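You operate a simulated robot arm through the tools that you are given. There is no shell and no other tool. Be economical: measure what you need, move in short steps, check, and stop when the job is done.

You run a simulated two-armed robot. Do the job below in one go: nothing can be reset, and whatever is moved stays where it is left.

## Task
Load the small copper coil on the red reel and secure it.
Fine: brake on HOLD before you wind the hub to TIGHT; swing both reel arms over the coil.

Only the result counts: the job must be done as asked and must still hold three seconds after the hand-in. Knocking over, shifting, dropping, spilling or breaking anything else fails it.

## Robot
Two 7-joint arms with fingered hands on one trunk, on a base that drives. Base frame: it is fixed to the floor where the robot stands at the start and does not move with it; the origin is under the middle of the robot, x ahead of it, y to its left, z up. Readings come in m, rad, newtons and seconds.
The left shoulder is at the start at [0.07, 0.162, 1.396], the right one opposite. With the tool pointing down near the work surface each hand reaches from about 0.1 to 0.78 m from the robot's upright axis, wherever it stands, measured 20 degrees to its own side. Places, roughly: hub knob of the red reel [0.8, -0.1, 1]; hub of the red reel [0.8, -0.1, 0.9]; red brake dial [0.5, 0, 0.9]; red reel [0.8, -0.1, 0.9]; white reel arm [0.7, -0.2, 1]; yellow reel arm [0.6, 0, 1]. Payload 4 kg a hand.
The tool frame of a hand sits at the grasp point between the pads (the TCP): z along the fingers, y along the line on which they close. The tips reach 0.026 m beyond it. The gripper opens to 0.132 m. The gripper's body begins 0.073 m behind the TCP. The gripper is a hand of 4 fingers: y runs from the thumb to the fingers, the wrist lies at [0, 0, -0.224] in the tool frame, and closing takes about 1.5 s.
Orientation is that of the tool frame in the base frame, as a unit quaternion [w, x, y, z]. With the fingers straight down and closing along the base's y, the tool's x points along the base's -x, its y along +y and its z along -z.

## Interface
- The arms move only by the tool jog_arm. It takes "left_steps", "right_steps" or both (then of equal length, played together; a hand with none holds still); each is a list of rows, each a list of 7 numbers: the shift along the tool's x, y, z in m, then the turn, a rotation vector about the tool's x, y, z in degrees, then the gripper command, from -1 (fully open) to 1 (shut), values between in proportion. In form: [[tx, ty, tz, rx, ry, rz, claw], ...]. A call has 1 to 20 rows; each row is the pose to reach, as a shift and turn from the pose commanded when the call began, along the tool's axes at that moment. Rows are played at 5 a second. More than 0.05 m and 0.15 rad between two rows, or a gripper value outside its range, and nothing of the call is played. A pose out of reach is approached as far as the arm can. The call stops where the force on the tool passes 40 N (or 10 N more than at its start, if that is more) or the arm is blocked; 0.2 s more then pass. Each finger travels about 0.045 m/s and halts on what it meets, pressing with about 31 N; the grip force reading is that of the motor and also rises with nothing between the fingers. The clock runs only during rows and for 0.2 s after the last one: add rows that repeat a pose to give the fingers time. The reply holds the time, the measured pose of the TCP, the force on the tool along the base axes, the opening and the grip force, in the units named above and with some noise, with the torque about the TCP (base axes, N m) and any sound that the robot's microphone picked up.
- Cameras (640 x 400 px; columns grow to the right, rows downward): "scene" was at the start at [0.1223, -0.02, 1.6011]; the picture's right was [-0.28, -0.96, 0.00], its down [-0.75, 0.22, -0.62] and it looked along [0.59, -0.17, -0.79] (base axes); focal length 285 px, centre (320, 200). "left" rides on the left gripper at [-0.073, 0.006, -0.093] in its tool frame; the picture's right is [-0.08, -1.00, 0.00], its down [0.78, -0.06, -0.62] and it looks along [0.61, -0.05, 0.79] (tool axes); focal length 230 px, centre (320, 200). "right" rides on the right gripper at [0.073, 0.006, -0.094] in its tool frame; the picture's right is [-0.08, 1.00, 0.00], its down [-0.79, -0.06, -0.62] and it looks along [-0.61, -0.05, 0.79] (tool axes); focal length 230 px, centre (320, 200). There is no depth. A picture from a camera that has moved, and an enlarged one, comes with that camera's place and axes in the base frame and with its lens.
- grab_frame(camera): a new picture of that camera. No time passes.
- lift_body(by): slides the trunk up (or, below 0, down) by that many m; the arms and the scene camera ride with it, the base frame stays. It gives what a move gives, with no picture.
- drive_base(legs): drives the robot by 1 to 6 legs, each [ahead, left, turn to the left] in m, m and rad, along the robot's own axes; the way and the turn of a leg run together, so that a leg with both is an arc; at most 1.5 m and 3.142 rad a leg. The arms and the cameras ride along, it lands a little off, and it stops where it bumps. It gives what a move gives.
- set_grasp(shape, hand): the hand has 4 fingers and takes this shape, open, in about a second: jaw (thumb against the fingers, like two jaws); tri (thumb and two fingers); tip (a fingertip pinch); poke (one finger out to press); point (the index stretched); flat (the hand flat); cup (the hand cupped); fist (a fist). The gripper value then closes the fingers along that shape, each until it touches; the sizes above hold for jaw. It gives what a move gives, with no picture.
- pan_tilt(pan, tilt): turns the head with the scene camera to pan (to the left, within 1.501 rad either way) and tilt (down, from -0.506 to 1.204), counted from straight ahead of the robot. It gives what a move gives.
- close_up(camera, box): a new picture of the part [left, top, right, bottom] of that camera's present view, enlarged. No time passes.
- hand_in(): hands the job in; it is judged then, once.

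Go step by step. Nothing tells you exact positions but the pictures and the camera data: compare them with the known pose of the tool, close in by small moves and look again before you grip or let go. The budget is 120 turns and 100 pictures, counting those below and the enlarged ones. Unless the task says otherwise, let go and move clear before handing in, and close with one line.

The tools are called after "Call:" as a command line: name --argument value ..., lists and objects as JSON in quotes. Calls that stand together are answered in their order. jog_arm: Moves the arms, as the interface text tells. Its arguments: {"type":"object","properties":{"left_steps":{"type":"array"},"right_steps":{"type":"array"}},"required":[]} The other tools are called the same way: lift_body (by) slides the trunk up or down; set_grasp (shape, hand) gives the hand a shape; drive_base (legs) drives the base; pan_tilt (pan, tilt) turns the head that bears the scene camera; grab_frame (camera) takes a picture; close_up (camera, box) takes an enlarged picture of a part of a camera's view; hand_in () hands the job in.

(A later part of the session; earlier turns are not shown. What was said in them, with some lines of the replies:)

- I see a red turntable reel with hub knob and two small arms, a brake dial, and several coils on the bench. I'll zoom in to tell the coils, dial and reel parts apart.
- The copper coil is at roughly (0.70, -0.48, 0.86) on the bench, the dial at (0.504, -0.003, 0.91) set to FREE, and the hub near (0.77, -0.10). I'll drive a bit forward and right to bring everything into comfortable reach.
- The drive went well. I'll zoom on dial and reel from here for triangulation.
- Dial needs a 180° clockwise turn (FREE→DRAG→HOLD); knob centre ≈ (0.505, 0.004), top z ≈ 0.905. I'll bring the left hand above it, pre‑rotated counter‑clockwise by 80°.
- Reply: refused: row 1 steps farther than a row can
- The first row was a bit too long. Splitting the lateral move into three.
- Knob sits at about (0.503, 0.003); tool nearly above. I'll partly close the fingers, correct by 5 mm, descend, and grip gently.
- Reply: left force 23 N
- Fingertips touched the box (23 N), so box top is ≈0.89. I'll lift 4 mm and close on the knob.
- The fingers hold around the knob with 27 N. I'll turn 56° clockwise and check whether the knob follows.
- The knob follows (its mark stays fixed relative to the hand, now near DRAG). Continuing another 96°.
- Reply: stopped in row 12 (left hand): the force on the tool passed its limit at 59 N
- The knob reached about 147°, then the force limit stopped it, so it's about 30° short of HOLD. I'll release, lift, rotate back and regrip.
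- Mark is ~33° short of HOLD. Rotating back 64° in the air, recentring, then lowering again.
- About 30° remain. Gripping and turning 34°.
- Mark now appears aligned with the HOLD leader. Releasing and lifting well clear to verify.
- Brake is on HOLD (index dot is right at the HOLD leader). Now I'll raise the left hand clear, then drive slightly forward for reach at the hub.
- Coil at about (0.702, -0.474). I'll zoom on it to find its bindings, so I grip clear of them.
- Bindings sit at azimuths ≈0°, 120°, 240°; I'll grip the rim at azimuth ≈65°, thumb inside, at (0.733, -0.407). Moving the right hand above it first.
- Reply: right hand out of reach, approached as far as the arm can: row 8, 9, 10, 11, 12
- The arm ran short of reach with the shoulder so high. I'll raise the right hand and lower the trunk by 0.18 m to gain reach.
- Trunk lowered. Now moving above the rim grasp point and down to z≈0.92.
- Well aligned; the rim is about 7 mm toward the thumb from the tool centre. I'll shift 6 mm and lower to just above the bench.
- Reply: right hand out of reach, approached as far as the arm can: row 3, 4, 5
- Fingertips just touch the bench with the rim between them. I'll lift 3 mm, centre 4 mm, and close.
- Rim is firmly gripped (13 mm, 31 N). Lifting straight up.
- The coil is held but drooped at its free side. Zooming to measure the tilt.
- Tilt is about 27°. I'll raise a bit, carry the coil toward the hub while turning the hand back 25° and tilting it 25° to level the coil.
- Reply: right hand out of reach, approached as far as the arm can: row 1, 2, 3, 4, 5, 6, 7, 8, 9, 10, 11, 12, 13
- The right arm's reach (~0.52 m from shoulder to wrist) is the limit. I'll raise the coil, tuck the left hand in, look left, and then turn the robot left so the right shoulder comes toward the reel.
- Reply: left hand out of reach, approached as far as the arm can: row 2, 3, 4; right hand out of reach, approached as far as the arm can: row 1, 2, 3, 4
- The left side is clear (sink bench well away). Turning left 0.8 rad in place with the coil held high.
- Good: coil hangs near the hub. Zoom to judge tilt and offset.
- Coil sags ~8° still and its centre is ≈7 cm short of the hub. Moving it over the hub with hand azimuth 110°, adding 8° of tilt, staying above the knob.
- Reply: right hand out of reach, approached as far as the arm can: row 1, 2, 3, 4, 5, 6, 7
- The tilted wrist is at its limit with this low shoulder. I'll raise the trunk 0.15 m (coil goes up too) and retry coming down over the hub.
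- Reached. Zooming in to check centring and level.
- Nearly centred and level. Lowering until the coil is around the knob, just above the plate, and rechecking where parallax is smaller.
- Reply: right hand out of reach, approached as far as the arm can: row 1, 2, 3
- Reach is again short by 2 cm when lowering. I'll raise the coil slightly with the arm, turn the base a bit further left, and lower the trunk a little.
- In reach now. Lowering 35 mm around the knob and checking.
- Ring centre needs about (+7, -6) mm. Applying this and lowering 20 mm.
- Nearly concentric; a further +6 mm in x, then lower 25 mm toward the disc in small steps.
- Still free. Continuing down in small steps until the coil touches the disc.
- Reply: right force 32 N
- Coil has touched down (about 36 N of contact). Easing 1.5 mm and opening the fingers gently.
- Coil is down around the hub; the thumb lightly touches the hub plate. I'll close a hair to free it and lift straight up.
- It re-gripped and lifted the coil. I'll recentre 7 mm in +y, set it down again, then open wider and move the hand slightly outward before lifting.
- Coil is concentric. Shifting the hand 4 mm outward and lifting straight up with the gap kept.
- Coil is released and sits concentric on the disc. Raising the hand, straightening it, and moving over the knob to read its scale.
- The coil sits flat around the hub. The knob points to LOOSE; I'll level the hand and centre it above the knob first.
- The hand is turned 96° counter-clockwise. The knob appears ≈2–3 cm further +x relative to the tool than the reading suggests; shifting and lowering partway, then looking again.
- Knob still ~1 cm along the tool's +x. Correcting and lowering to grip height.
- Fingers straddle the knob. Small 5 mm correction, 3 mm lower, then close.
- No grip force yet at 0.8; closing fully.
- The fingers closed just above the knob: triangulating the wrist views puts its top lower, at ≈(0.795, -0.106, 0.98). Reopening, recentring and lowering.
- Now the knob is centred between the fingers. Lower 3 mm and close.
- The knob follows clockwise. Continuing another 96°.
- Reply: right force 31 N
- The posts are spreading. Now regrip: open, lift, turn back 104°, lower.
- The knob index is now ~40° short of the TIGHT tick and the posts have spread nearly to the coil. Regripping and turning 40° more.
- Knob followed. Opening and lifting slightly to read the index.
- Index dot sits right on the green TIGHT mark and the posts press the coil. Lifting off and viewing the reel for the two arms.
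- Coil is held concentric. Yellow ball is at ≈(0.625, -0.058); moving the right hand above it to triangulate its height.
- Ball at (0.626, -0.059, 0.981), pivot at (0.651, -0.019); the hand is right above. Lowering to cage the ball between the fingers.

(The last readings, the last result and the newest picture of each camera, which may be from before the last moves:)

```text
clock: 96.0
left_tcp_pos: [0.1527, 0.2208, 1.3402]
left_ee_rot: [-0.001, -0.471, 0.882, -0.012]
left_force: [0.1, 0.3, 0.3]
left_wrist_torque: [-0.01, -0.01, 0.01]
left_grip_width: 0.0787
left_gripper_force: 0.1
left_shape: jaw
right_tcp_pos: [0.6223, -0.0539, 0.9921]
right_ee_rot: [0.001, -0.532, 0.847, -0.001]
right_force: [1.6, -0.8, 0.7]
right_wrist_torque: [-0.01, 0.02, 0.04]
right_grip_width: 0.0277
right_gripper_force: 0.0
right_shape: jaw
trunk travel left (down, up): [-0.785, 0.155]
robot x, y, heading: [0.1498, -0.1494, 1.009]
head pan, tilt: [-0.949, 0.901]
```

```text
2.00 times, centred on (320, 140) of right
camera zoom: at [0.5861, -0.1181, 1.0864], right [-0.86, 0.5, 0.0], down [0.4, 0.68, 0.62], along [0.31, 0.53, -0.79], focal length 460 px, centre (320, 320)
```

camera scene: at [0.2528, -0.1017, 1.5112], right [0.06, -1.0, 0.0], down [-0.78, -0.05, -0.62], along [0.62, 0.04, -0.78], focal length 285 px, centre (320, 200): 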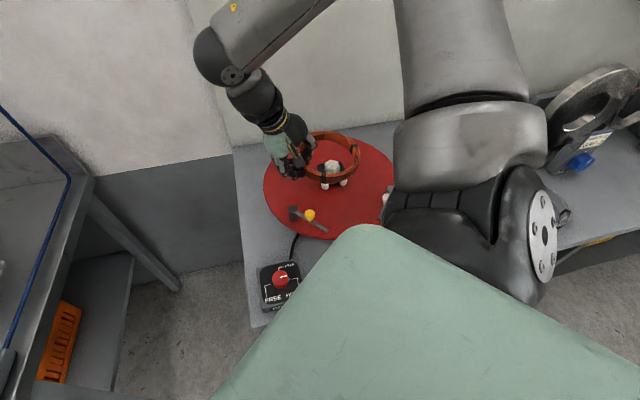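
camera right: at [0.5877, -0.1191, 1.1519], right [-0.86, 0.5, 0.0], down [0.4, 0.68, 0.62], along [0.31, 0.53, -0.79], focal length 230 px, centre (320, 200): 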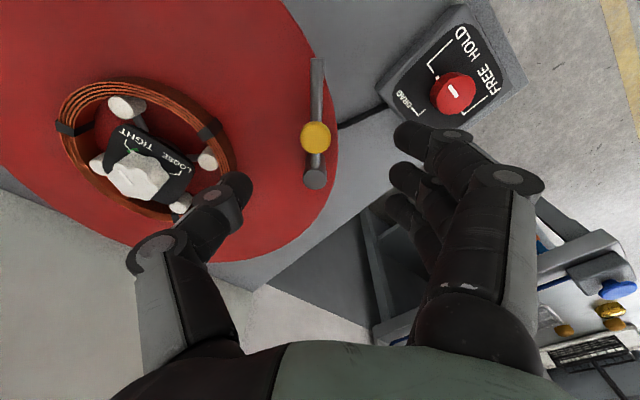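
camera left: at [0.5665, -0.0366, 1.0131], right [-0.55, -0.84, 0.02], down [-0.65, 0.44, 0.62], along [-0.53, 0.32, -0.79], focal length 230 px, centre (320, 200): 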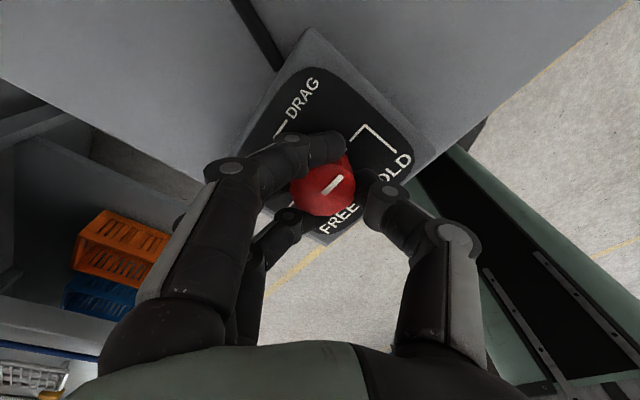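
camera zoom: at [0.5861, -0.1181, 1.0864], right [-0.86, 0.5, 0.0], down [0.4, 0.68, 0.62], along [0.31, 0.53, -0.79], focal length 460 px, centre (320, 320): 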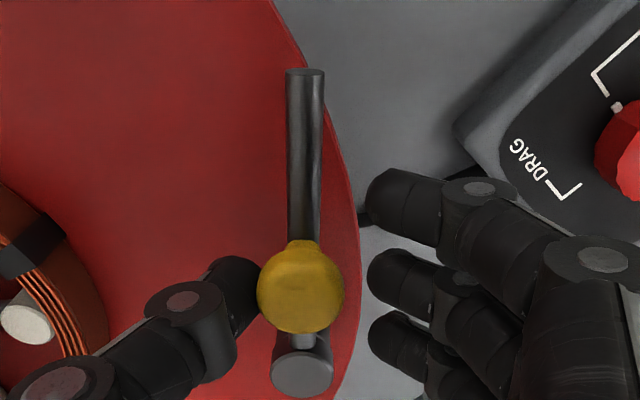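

The ball is caged. Sweeping it along the arc about its pivot toward the hub.

Call:
jog_arm --right_steps '[[0.0002, -0.0066, 0, 0, 0, -8, 0.6], [-0.0004, -0.0132, 0, 0, 0, -16, 0.6], [-0.002, -0.0197, 0, 0, 0, -24, 0.6], [-0.0045, -0.0258, 0, 0, 0, -32, 0.6], [-0.0078, -0.0316, 0, 0, 0, -40, 0.6], [-0.0118, -0.0368, 0, 0, 0, -48, 0.6], [-0.0166, -0.0414, 0, 0, 0, -56, 0.6], [-0.022, -0.0453, 0, 0, 0, -64, 0.6], [-0.0278, -0.0485, 0, 0, 0, -68, 0.6], [-0.034, -0.0508, 0, 0, 0, -72, 0.6], [-0.0405, -0.0522, 0, 0, 0, -76, 0.6], [-0.0405, -0.0522, 0, 0, 0, -76, 0.6]]'

Call:
close_up --camera "scene" --box '[230, 110, 430, 270]'

```text
clock: 98.6
left_tcp_pos: [0.1516, 0.2209, 1.3406]
left_ee_rot: [0.0, -0.471, 0.882, -0.011]
left_force: [0.0, 0.4, -1.0]
left_wrist_torque: [-0.02, 0.03, -0.02]
left_grip_width: 0.0788
left_gripper_force: 0.0
left_shape: jaw
right_tcp_pos: [0.6875, -0.0396, 0.9916]
right_ee_rot: [0.0, 0.94, -0.341, 0.0]
right_force: [-0.1, 0.6, -0.7]
right_wrist_torque: [0.03, 0.01, 0.03]
right_grip_width: 0.027
right_gripper_force: 0.1
right_shape: jaw
trunk travel left (down, up): [-0.785, 0.155]
robot x, y, heading: [0.1517, -0.1474, 1.009]
head pan, tilt: [-0.949, 0.901]
```

```text
2.50 times, centred on (330, 190) of scene
camera zoom: at [0.2522, -0.1023, 1.5113], right [0.06, -1.0, 0.0], down [-0.78, -0.05, -0.62], along [0.62, 0.04, -0.78], focal length 712 px, centre (295, 225)
```

zoom: 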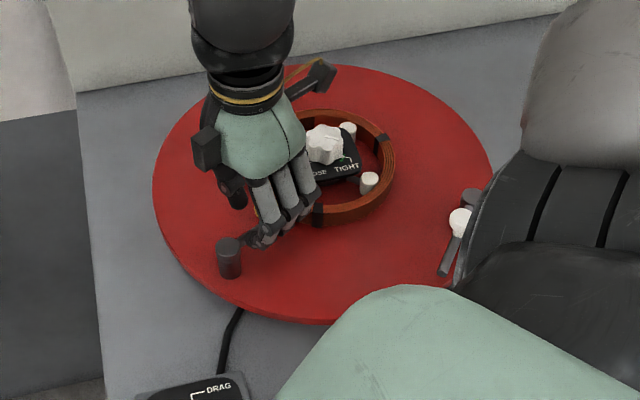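

The arm has swung under the hand. Checking from the wrist how far it is.

Call:
close_up --camera "right" --box '[120, 0, 520, 250]'

```text
1.60 times, centred on (320, 125) of right
camera zoom: at [0.7399, -0.0912, 1.0865], right [-0.7, -0.72, 0.0], down [-0.56, 0.55, 0.62], along [-0.44, 0.43, -0.79], focal length 368 px, centre (320, 320)
```

zoom: 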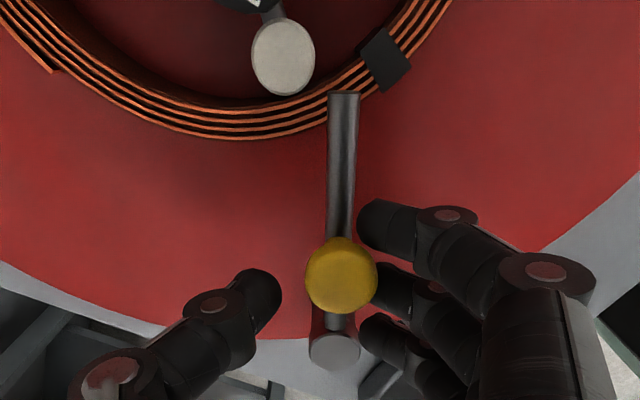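

Bar tip is over the coil but about 12° short of pointing at the hub. Pushing the ball 12 mm further.

Call:
jog_arm --right_steps '[[0, -0.004, 0, 0, 0, -3, 0.6], [-0.0005, -0.008, 0, 0, 0, -6, 0.6], [-0.001, -0.0115, 0, 0, 0, -9, 0.6], [-0.001, -0.0115, 0, 0, 0, -9, 0.6]]'

Call:
close_up --camera "right" --box '[120, 0, 520, 250]'

```text
clock: 99.6
left_tcp_pos: [0.1516, 0.2224, 1.3408]
left_ee_rot: [0.0, -0.47, 0.883, -0.012]
left_force: [0.3, -0.1, 0.2]
left_wrist_torque: [-0.04, 0.01, 0.0]
left_grip_width: 0.0786
left_gripper_force: 0.1
left_shape: jaw
right_tcp_pos: [0.694, -0.0296, 0.9926]
right_ee_rot: [0.0, 0.964, -0.266, 0.0]
right_force: [-0.8, -0.2, 0.2]
right_wrist_torque: [-0.03, 0.01, -0.02]
right_grip_width: 0.0266
right_gripper_force: 0.1
right_shape: jaw
trunk travel left (down, up): [-0.785, 0.155]
robot x, y, heading: [0.1531, -0.154, 1.01]
head pan, tilt: [-0.949, 0.901]
```

```text
1.60 times, centred on (320, 125) of right
camera zoom: at [0.7537, -0.0731, 1.0864], right [-0.58, -0.82, 0.0], down [-0.64, 0.45, 0.62], along [-0.5, 0.36, -0.79], focal length 368 px, centre (320, 320)
```

zoom: 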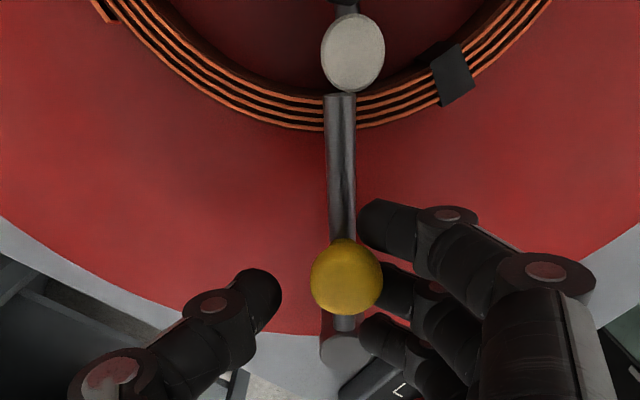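

The yellow arm points straight at the hub over the coil. Lifting off and moving to above the white arm's ball.

Call:
jog_arm --right_steps '[[0, 0, 0, 0, 0, 0, 0.3], [0, 0, -0.03, 0, 0, 0, 0.0], [0, 0, -0.068, 0, 0, 0, -0.2], [0.018, 0.036, -0.07, 0, 0, 0, -0.2], [0.036, 0.072, -0.07, 0, 0, -2, -0.2], [0.054, 0.109, -0.07, 0, 0, -4, -0.2], [0.072, 0.145, -0.07, 0, 0, -6, -0.2], [0.091, 0.1815, -0.07, 0, 0, -7, -0.2], [0.091, 0.1815, -0.07, 0, 0, -7, -0.2]]'

Call:
grab_frame --camera "right"

```text
clock: 101.6
left_tcp_pos: [0.1521, 0.2226, 1.34]
left_ee_rot: [-0.002, -0.47, 0.882, -0.012]
left_force: [0.7, 0.3, -0.6]
left_wrist_torque: [0.01, 0.04, 0.0]
left_grip_width: 0.0787
left_gripper_force: 0.0
left_shape: jaw
right_tcp_pos: [0.6791, -0.2318, 1.0632]
right_ee_rot: [0.0, 0.978, -0.206, 0.0]
right_force: [0.0, 0.3, 0.4]
right_wrist_torque: [0.02, -0.02, -0.01]
right_grip_width: 0.0787
right_gripper_force: 0.0
right_shape: jaw
trunk travel left (down, up): [-0.785, 0.155]
robot x, y, heading: [0.1512, -0.1488, 1.011]
head pan, tilt: [-0.949, 0.901]
```

```text
10 pictures are left
camera right: at [0.7438, -0.267, 1.1562], right [-0.47, -0.88, 0.0], down [-0.69, 0.37, 0.62], along [-0.54, 0.29, -0.79], focal length 230 px, centre (320, 200)
```

right: 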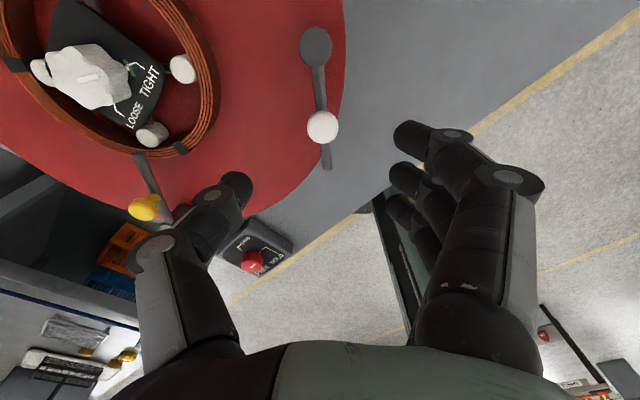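

White ball at ≈(0.686, -0.238), pivot ≈(0.731, -0.257). Correcting 9 mm and lowering to cage it.

Call:
jog_arm --right_steps '[[0.009, 0.0025, 0.015, 0, 0, 0, -0.2], [0.009, 0.0025, 0.035, 0, 0, 0, -0.2], [0.009, 0.0025, 0.055, 0, 0, 0, -0.2], [0.009, 0.0025, 0.07, 0, 0, 0, -0.2], [0.009, 0.0025, 0.07, 0, 0, 0, 0.3], [0.009, 0.0025, 0.07, 0, 0, 0, 0.6], [0.009, 0.0025, 0.07, 0, 0, 0, 0.6], [0.009, 0.0025, 0.07, 0, 0, 0, 0.6]]'

Call:
close_up --camera "right" --box '[120, 0, 520, 250]'

```text
clock: 103.4
left_tcp_pos: [0.1517, 0.222, 1.3412]
left_ee_rot: [-0.001, -0.47, 0.883, -0.012]
left_force: [-1.0, 0.5, -1.3]
left_wrist_torque: [0.0, 0.0, -0.02]
left_grip_width: 0.0785
left_gripper_force: 0.1
left_shape: jaw
right_tcp_pos: [0.6857, -0.2386, 0.993]
right_ee_rot: [0.0, 0.978, -0.206, 0.001]
right_force: [-0.2, -0.5, 0.3]
right_wrist_torque: [-0.01, -0.01, -0.01]
right_grip_width: 0.0269
right_gripper_force: 0.1
right_shape: jaw
trunk travel left (down, up): [-0.785, 0.155]
robot x, y, heading: [0.1515, -0.1527, 1.008]
head pan, tilt: [-0.949, 0.901]
```

```text
1.60 times, centred on (320, 125) of right
camera zoom: at [0.7499, -0.2736, 1.0873], right [-0.47, -0.88, 0.0], down [-0.69, 0.37, 0.62], along [-0.54, 0.29, -0.79], focal length 368 px, centre (320, 320)
```

zoom: 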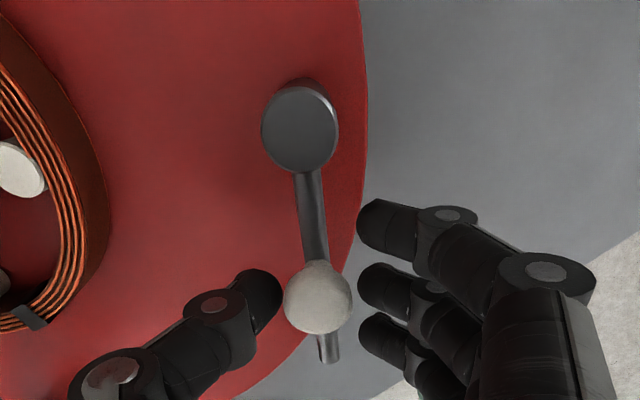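

Caged. Sweeping the white arm clockwise along its arc.

Call:
jog_arm --right_steps '[[0.0003, -0.0068, 0, 0, 0, 8, 0.6], [0.0014, -0.0135, 0, 0, 0, 16, 0.6], [0.0036, -0.0201, 0, 0, 0, 24, 0.6], [0.0066, -0.0261, 0, 0, 0, 32, 0.6], [0.0104, -0.0318, 0, 0, 0, 40, 0.6], [0.015, -0.0368, 0, 0, 0, 48, 0.6], [0.0202, -0.0412, 0, 0, 0, 56, 0.6], [0.026, -0.0448, 0, 0, 0, 64, 0.6], [0.0323, -0.0476, 0, 0, 0, 72, 0.6], [0.0388, -0.0494, 0, 0, 0, 80, 0.6], [0.0456, -0.0503, 0, 0, 0, 86, 0.6], [0.0523, -0.0503, 0, 0, 0, 92, 0.6], [0.0523, -0.0503, 0, 0, 0, 92, 0.6]]'

Call:
close_up --camera "right" --box '[120, 0, 520, 250]'

```text
clock: 106.2
left_tcp_pos: [0.1514, 0.2213, 1.3412]
left_ee_rot: [-0.001, -0.47, 0.882, -0.011]
left_force: [0.5, 0.3, 0.4]
left_wrist_torque: [0.01, 0.02, 0.01]
left_grip_width: 0.0788
left_gripper_force: 0.1
left_shape: jaw
right_tcp_pos: [0.755, -0.2136, 0.9927]
right_ee_rot: [0.0, -0.53, 0.848, 0.0]
right_force: [-1.2, -0.1, -0.2]
right_wrist_torque: [0.04, -0.01, 0.02]
right_grip_width: 0.0273
right_gripper_force: 0.1
right_shape: jaw
trunk travel left (down, up): [-0.785, 0.155]
robot x, y, heading: [0.1462, -0.1519, 1.009]
head pan, tilt: [-0.949, 0.901]
```

```text
1.60 times, centred on (320, 125) of right
camera zoom: at [0.7178, -0.2781, 1.0865], right [-0.86, 0.51, 0.0], down [0.4, 0.68, 0.62], along [0.31, 0.53, -0.79], focal length 368 px, centre (320, 320)
```

zoom: 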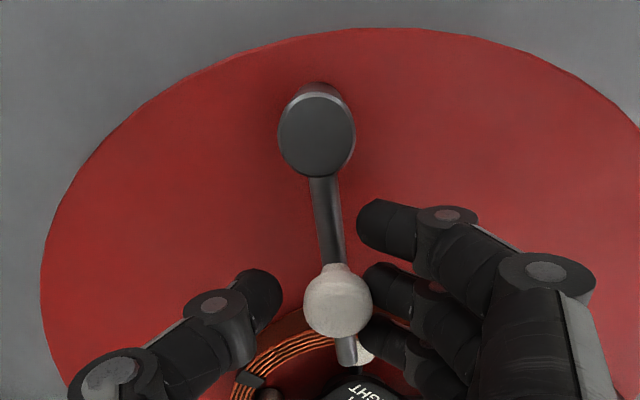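

The white arm's bearing (≈69°) matches the direction to the hub. Opening, lifting off and checking from the scene camera.

Call:
jog_arm --right_steps '[[0, 0, 0, 0, 0, 0, 0.3], [0, 0, 0, 0, 0, 0, 0.0], [0, 0, -0.03, 0, 0, 0, 0.0], [0, 0, -0.07, 0, 0, 0, 0.0], [0, 0, -0.11, 0, 0, 0, -0.2], [0, 0, -0.15, 0, 0, 0, -0.2], [0.02, 0.04, -0.15, 0, 0, 0, -0.2], [0.04, 0.08, -0.15, 0, 0, 0, -0.2], [0.06, 0.12, -0.15, 0, 0, 0, -0.2]]'

Call:
close_up --camera "scene" --box '[230, 110, 430, 270]'

Call:
grab_frame --camera "right"

```text
clock: 108.2
left_tcp_pos: [0.154, 0.2215, 1.3407]
left_ee_rot: [0.0, -0.47, 0.883, -0.011]
left_force: [0.0, 0.2, -0.1]
left_wrist_torque: [0.0, 0.03, 0.01]
left_grip_width: 0.0785
left_gripper_force: 0.1
left_shape: jaw
right_tcp_pos: [0.6543, -0.2137, 1.1486]
right_ee_rot: [0.0, -0.531, 0.848, 0.0]
right_force: [0.8, -0.5, 0.7]
right_wrist_torque: [0.02, -0.01, 0.0]
right_grip_width: 0.0788
right_gripper_force: 0.1
right_shape: jaw
right hand out of reach, approached as far as the arm can: row 9
trunk travel left (down, up): [-0.785, 0.155]
robot x, y, heading: [0.1494, -0.1507, 1.007]
head pan, tilt: [-0.949, 0.901]
```

```text
2.50 times, centred on (330, 190) of scene
camera zoom: at [0.2541, -0.1026, 1.5112], right [0.06, -1.0, 0.0], down [-0.78, -0.05, -0.62], along [0.62, 0.04, -0.78], focal length 712 px, centre (295, 225)
```

zoom: 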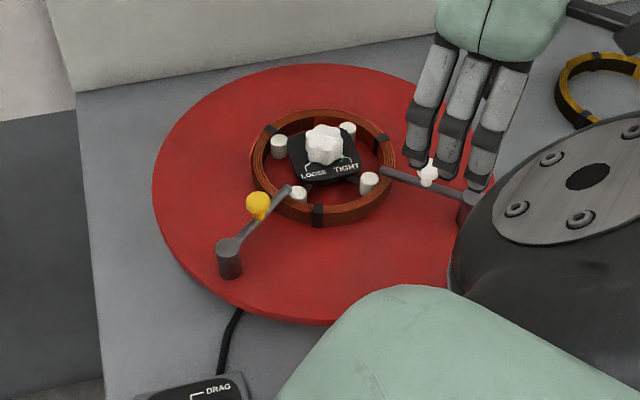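

```text
6 pictures are left
camera right: at [0.6181, -0.2785, 1.2415], right [-0.86, 0.5, 0.0], down [0.4, 0.68, 0.62], along [0.31, 0.53, -0.79], focal length 230 px, centre (320, 200)
```

right: 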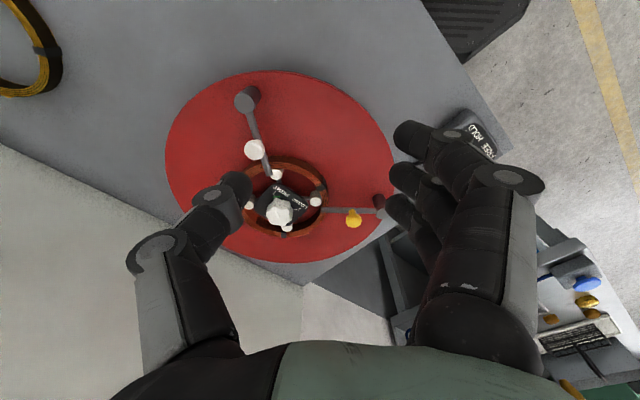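

Both arms appear over the coil. A final closer look at the arm tips, hub index and brake.

Call:
close_up --camera "scene" --box '[280, 135, 390, 205]'

Call:
close_up --camera "right" --box '[220, 130, 350, 240]'

```text
5.71 times, centred on (335, 170) of scene
camera zoom: at [0.2541, -0.1026, 1.5112], right [0.06, -1.0, 0.0], down [-0.78, -0.05, -0.62], along [0.62, 0.04, -0.78], focal length 1628 px, centre (234, 371)
```

zoom: 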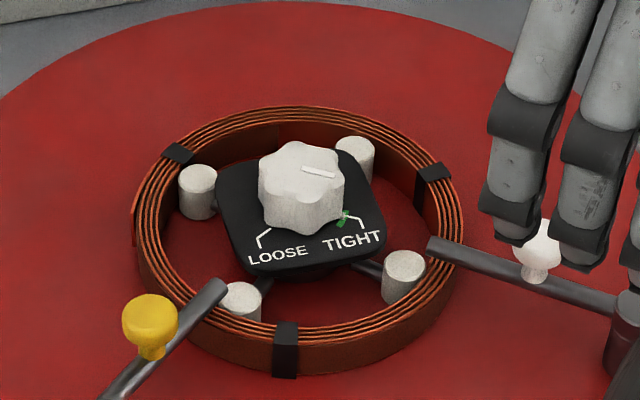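

```text
3.64 times, centred on (285, 185) of right
camera zoom: at [0.6181, -0.2785, 1.2415], right [-0.86, 0.5, 0.0], down [0.4, 0.68, 0.62], along [0.31, 0.53, -0.79], focal length 837 px, centre (447, 254)
```

zoom: 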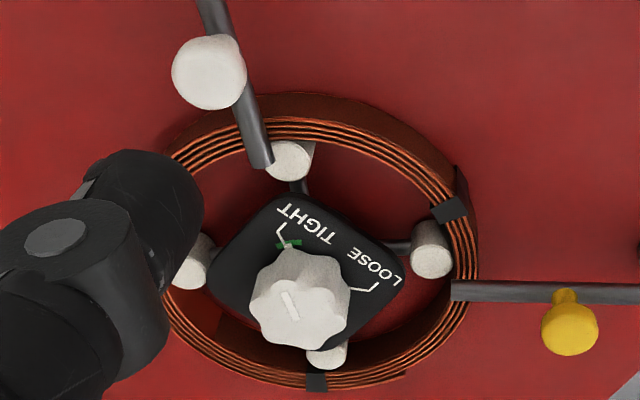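

The copper coil is on the red reel, the brake is on HOLD, the hub is on TIGHT, both arms are swung over the coil and the hands are clear, so I'm handing in.

Call:
hand_in

```text
The job is handed in.
```

The copper coil is loaded on the red reel and secured. I set the brake to HOLD first, then wound the hub to TIGHT, and swung the yellow and white arms over the coil. I checked all of this by camera before handing in, and no result has come back yet.
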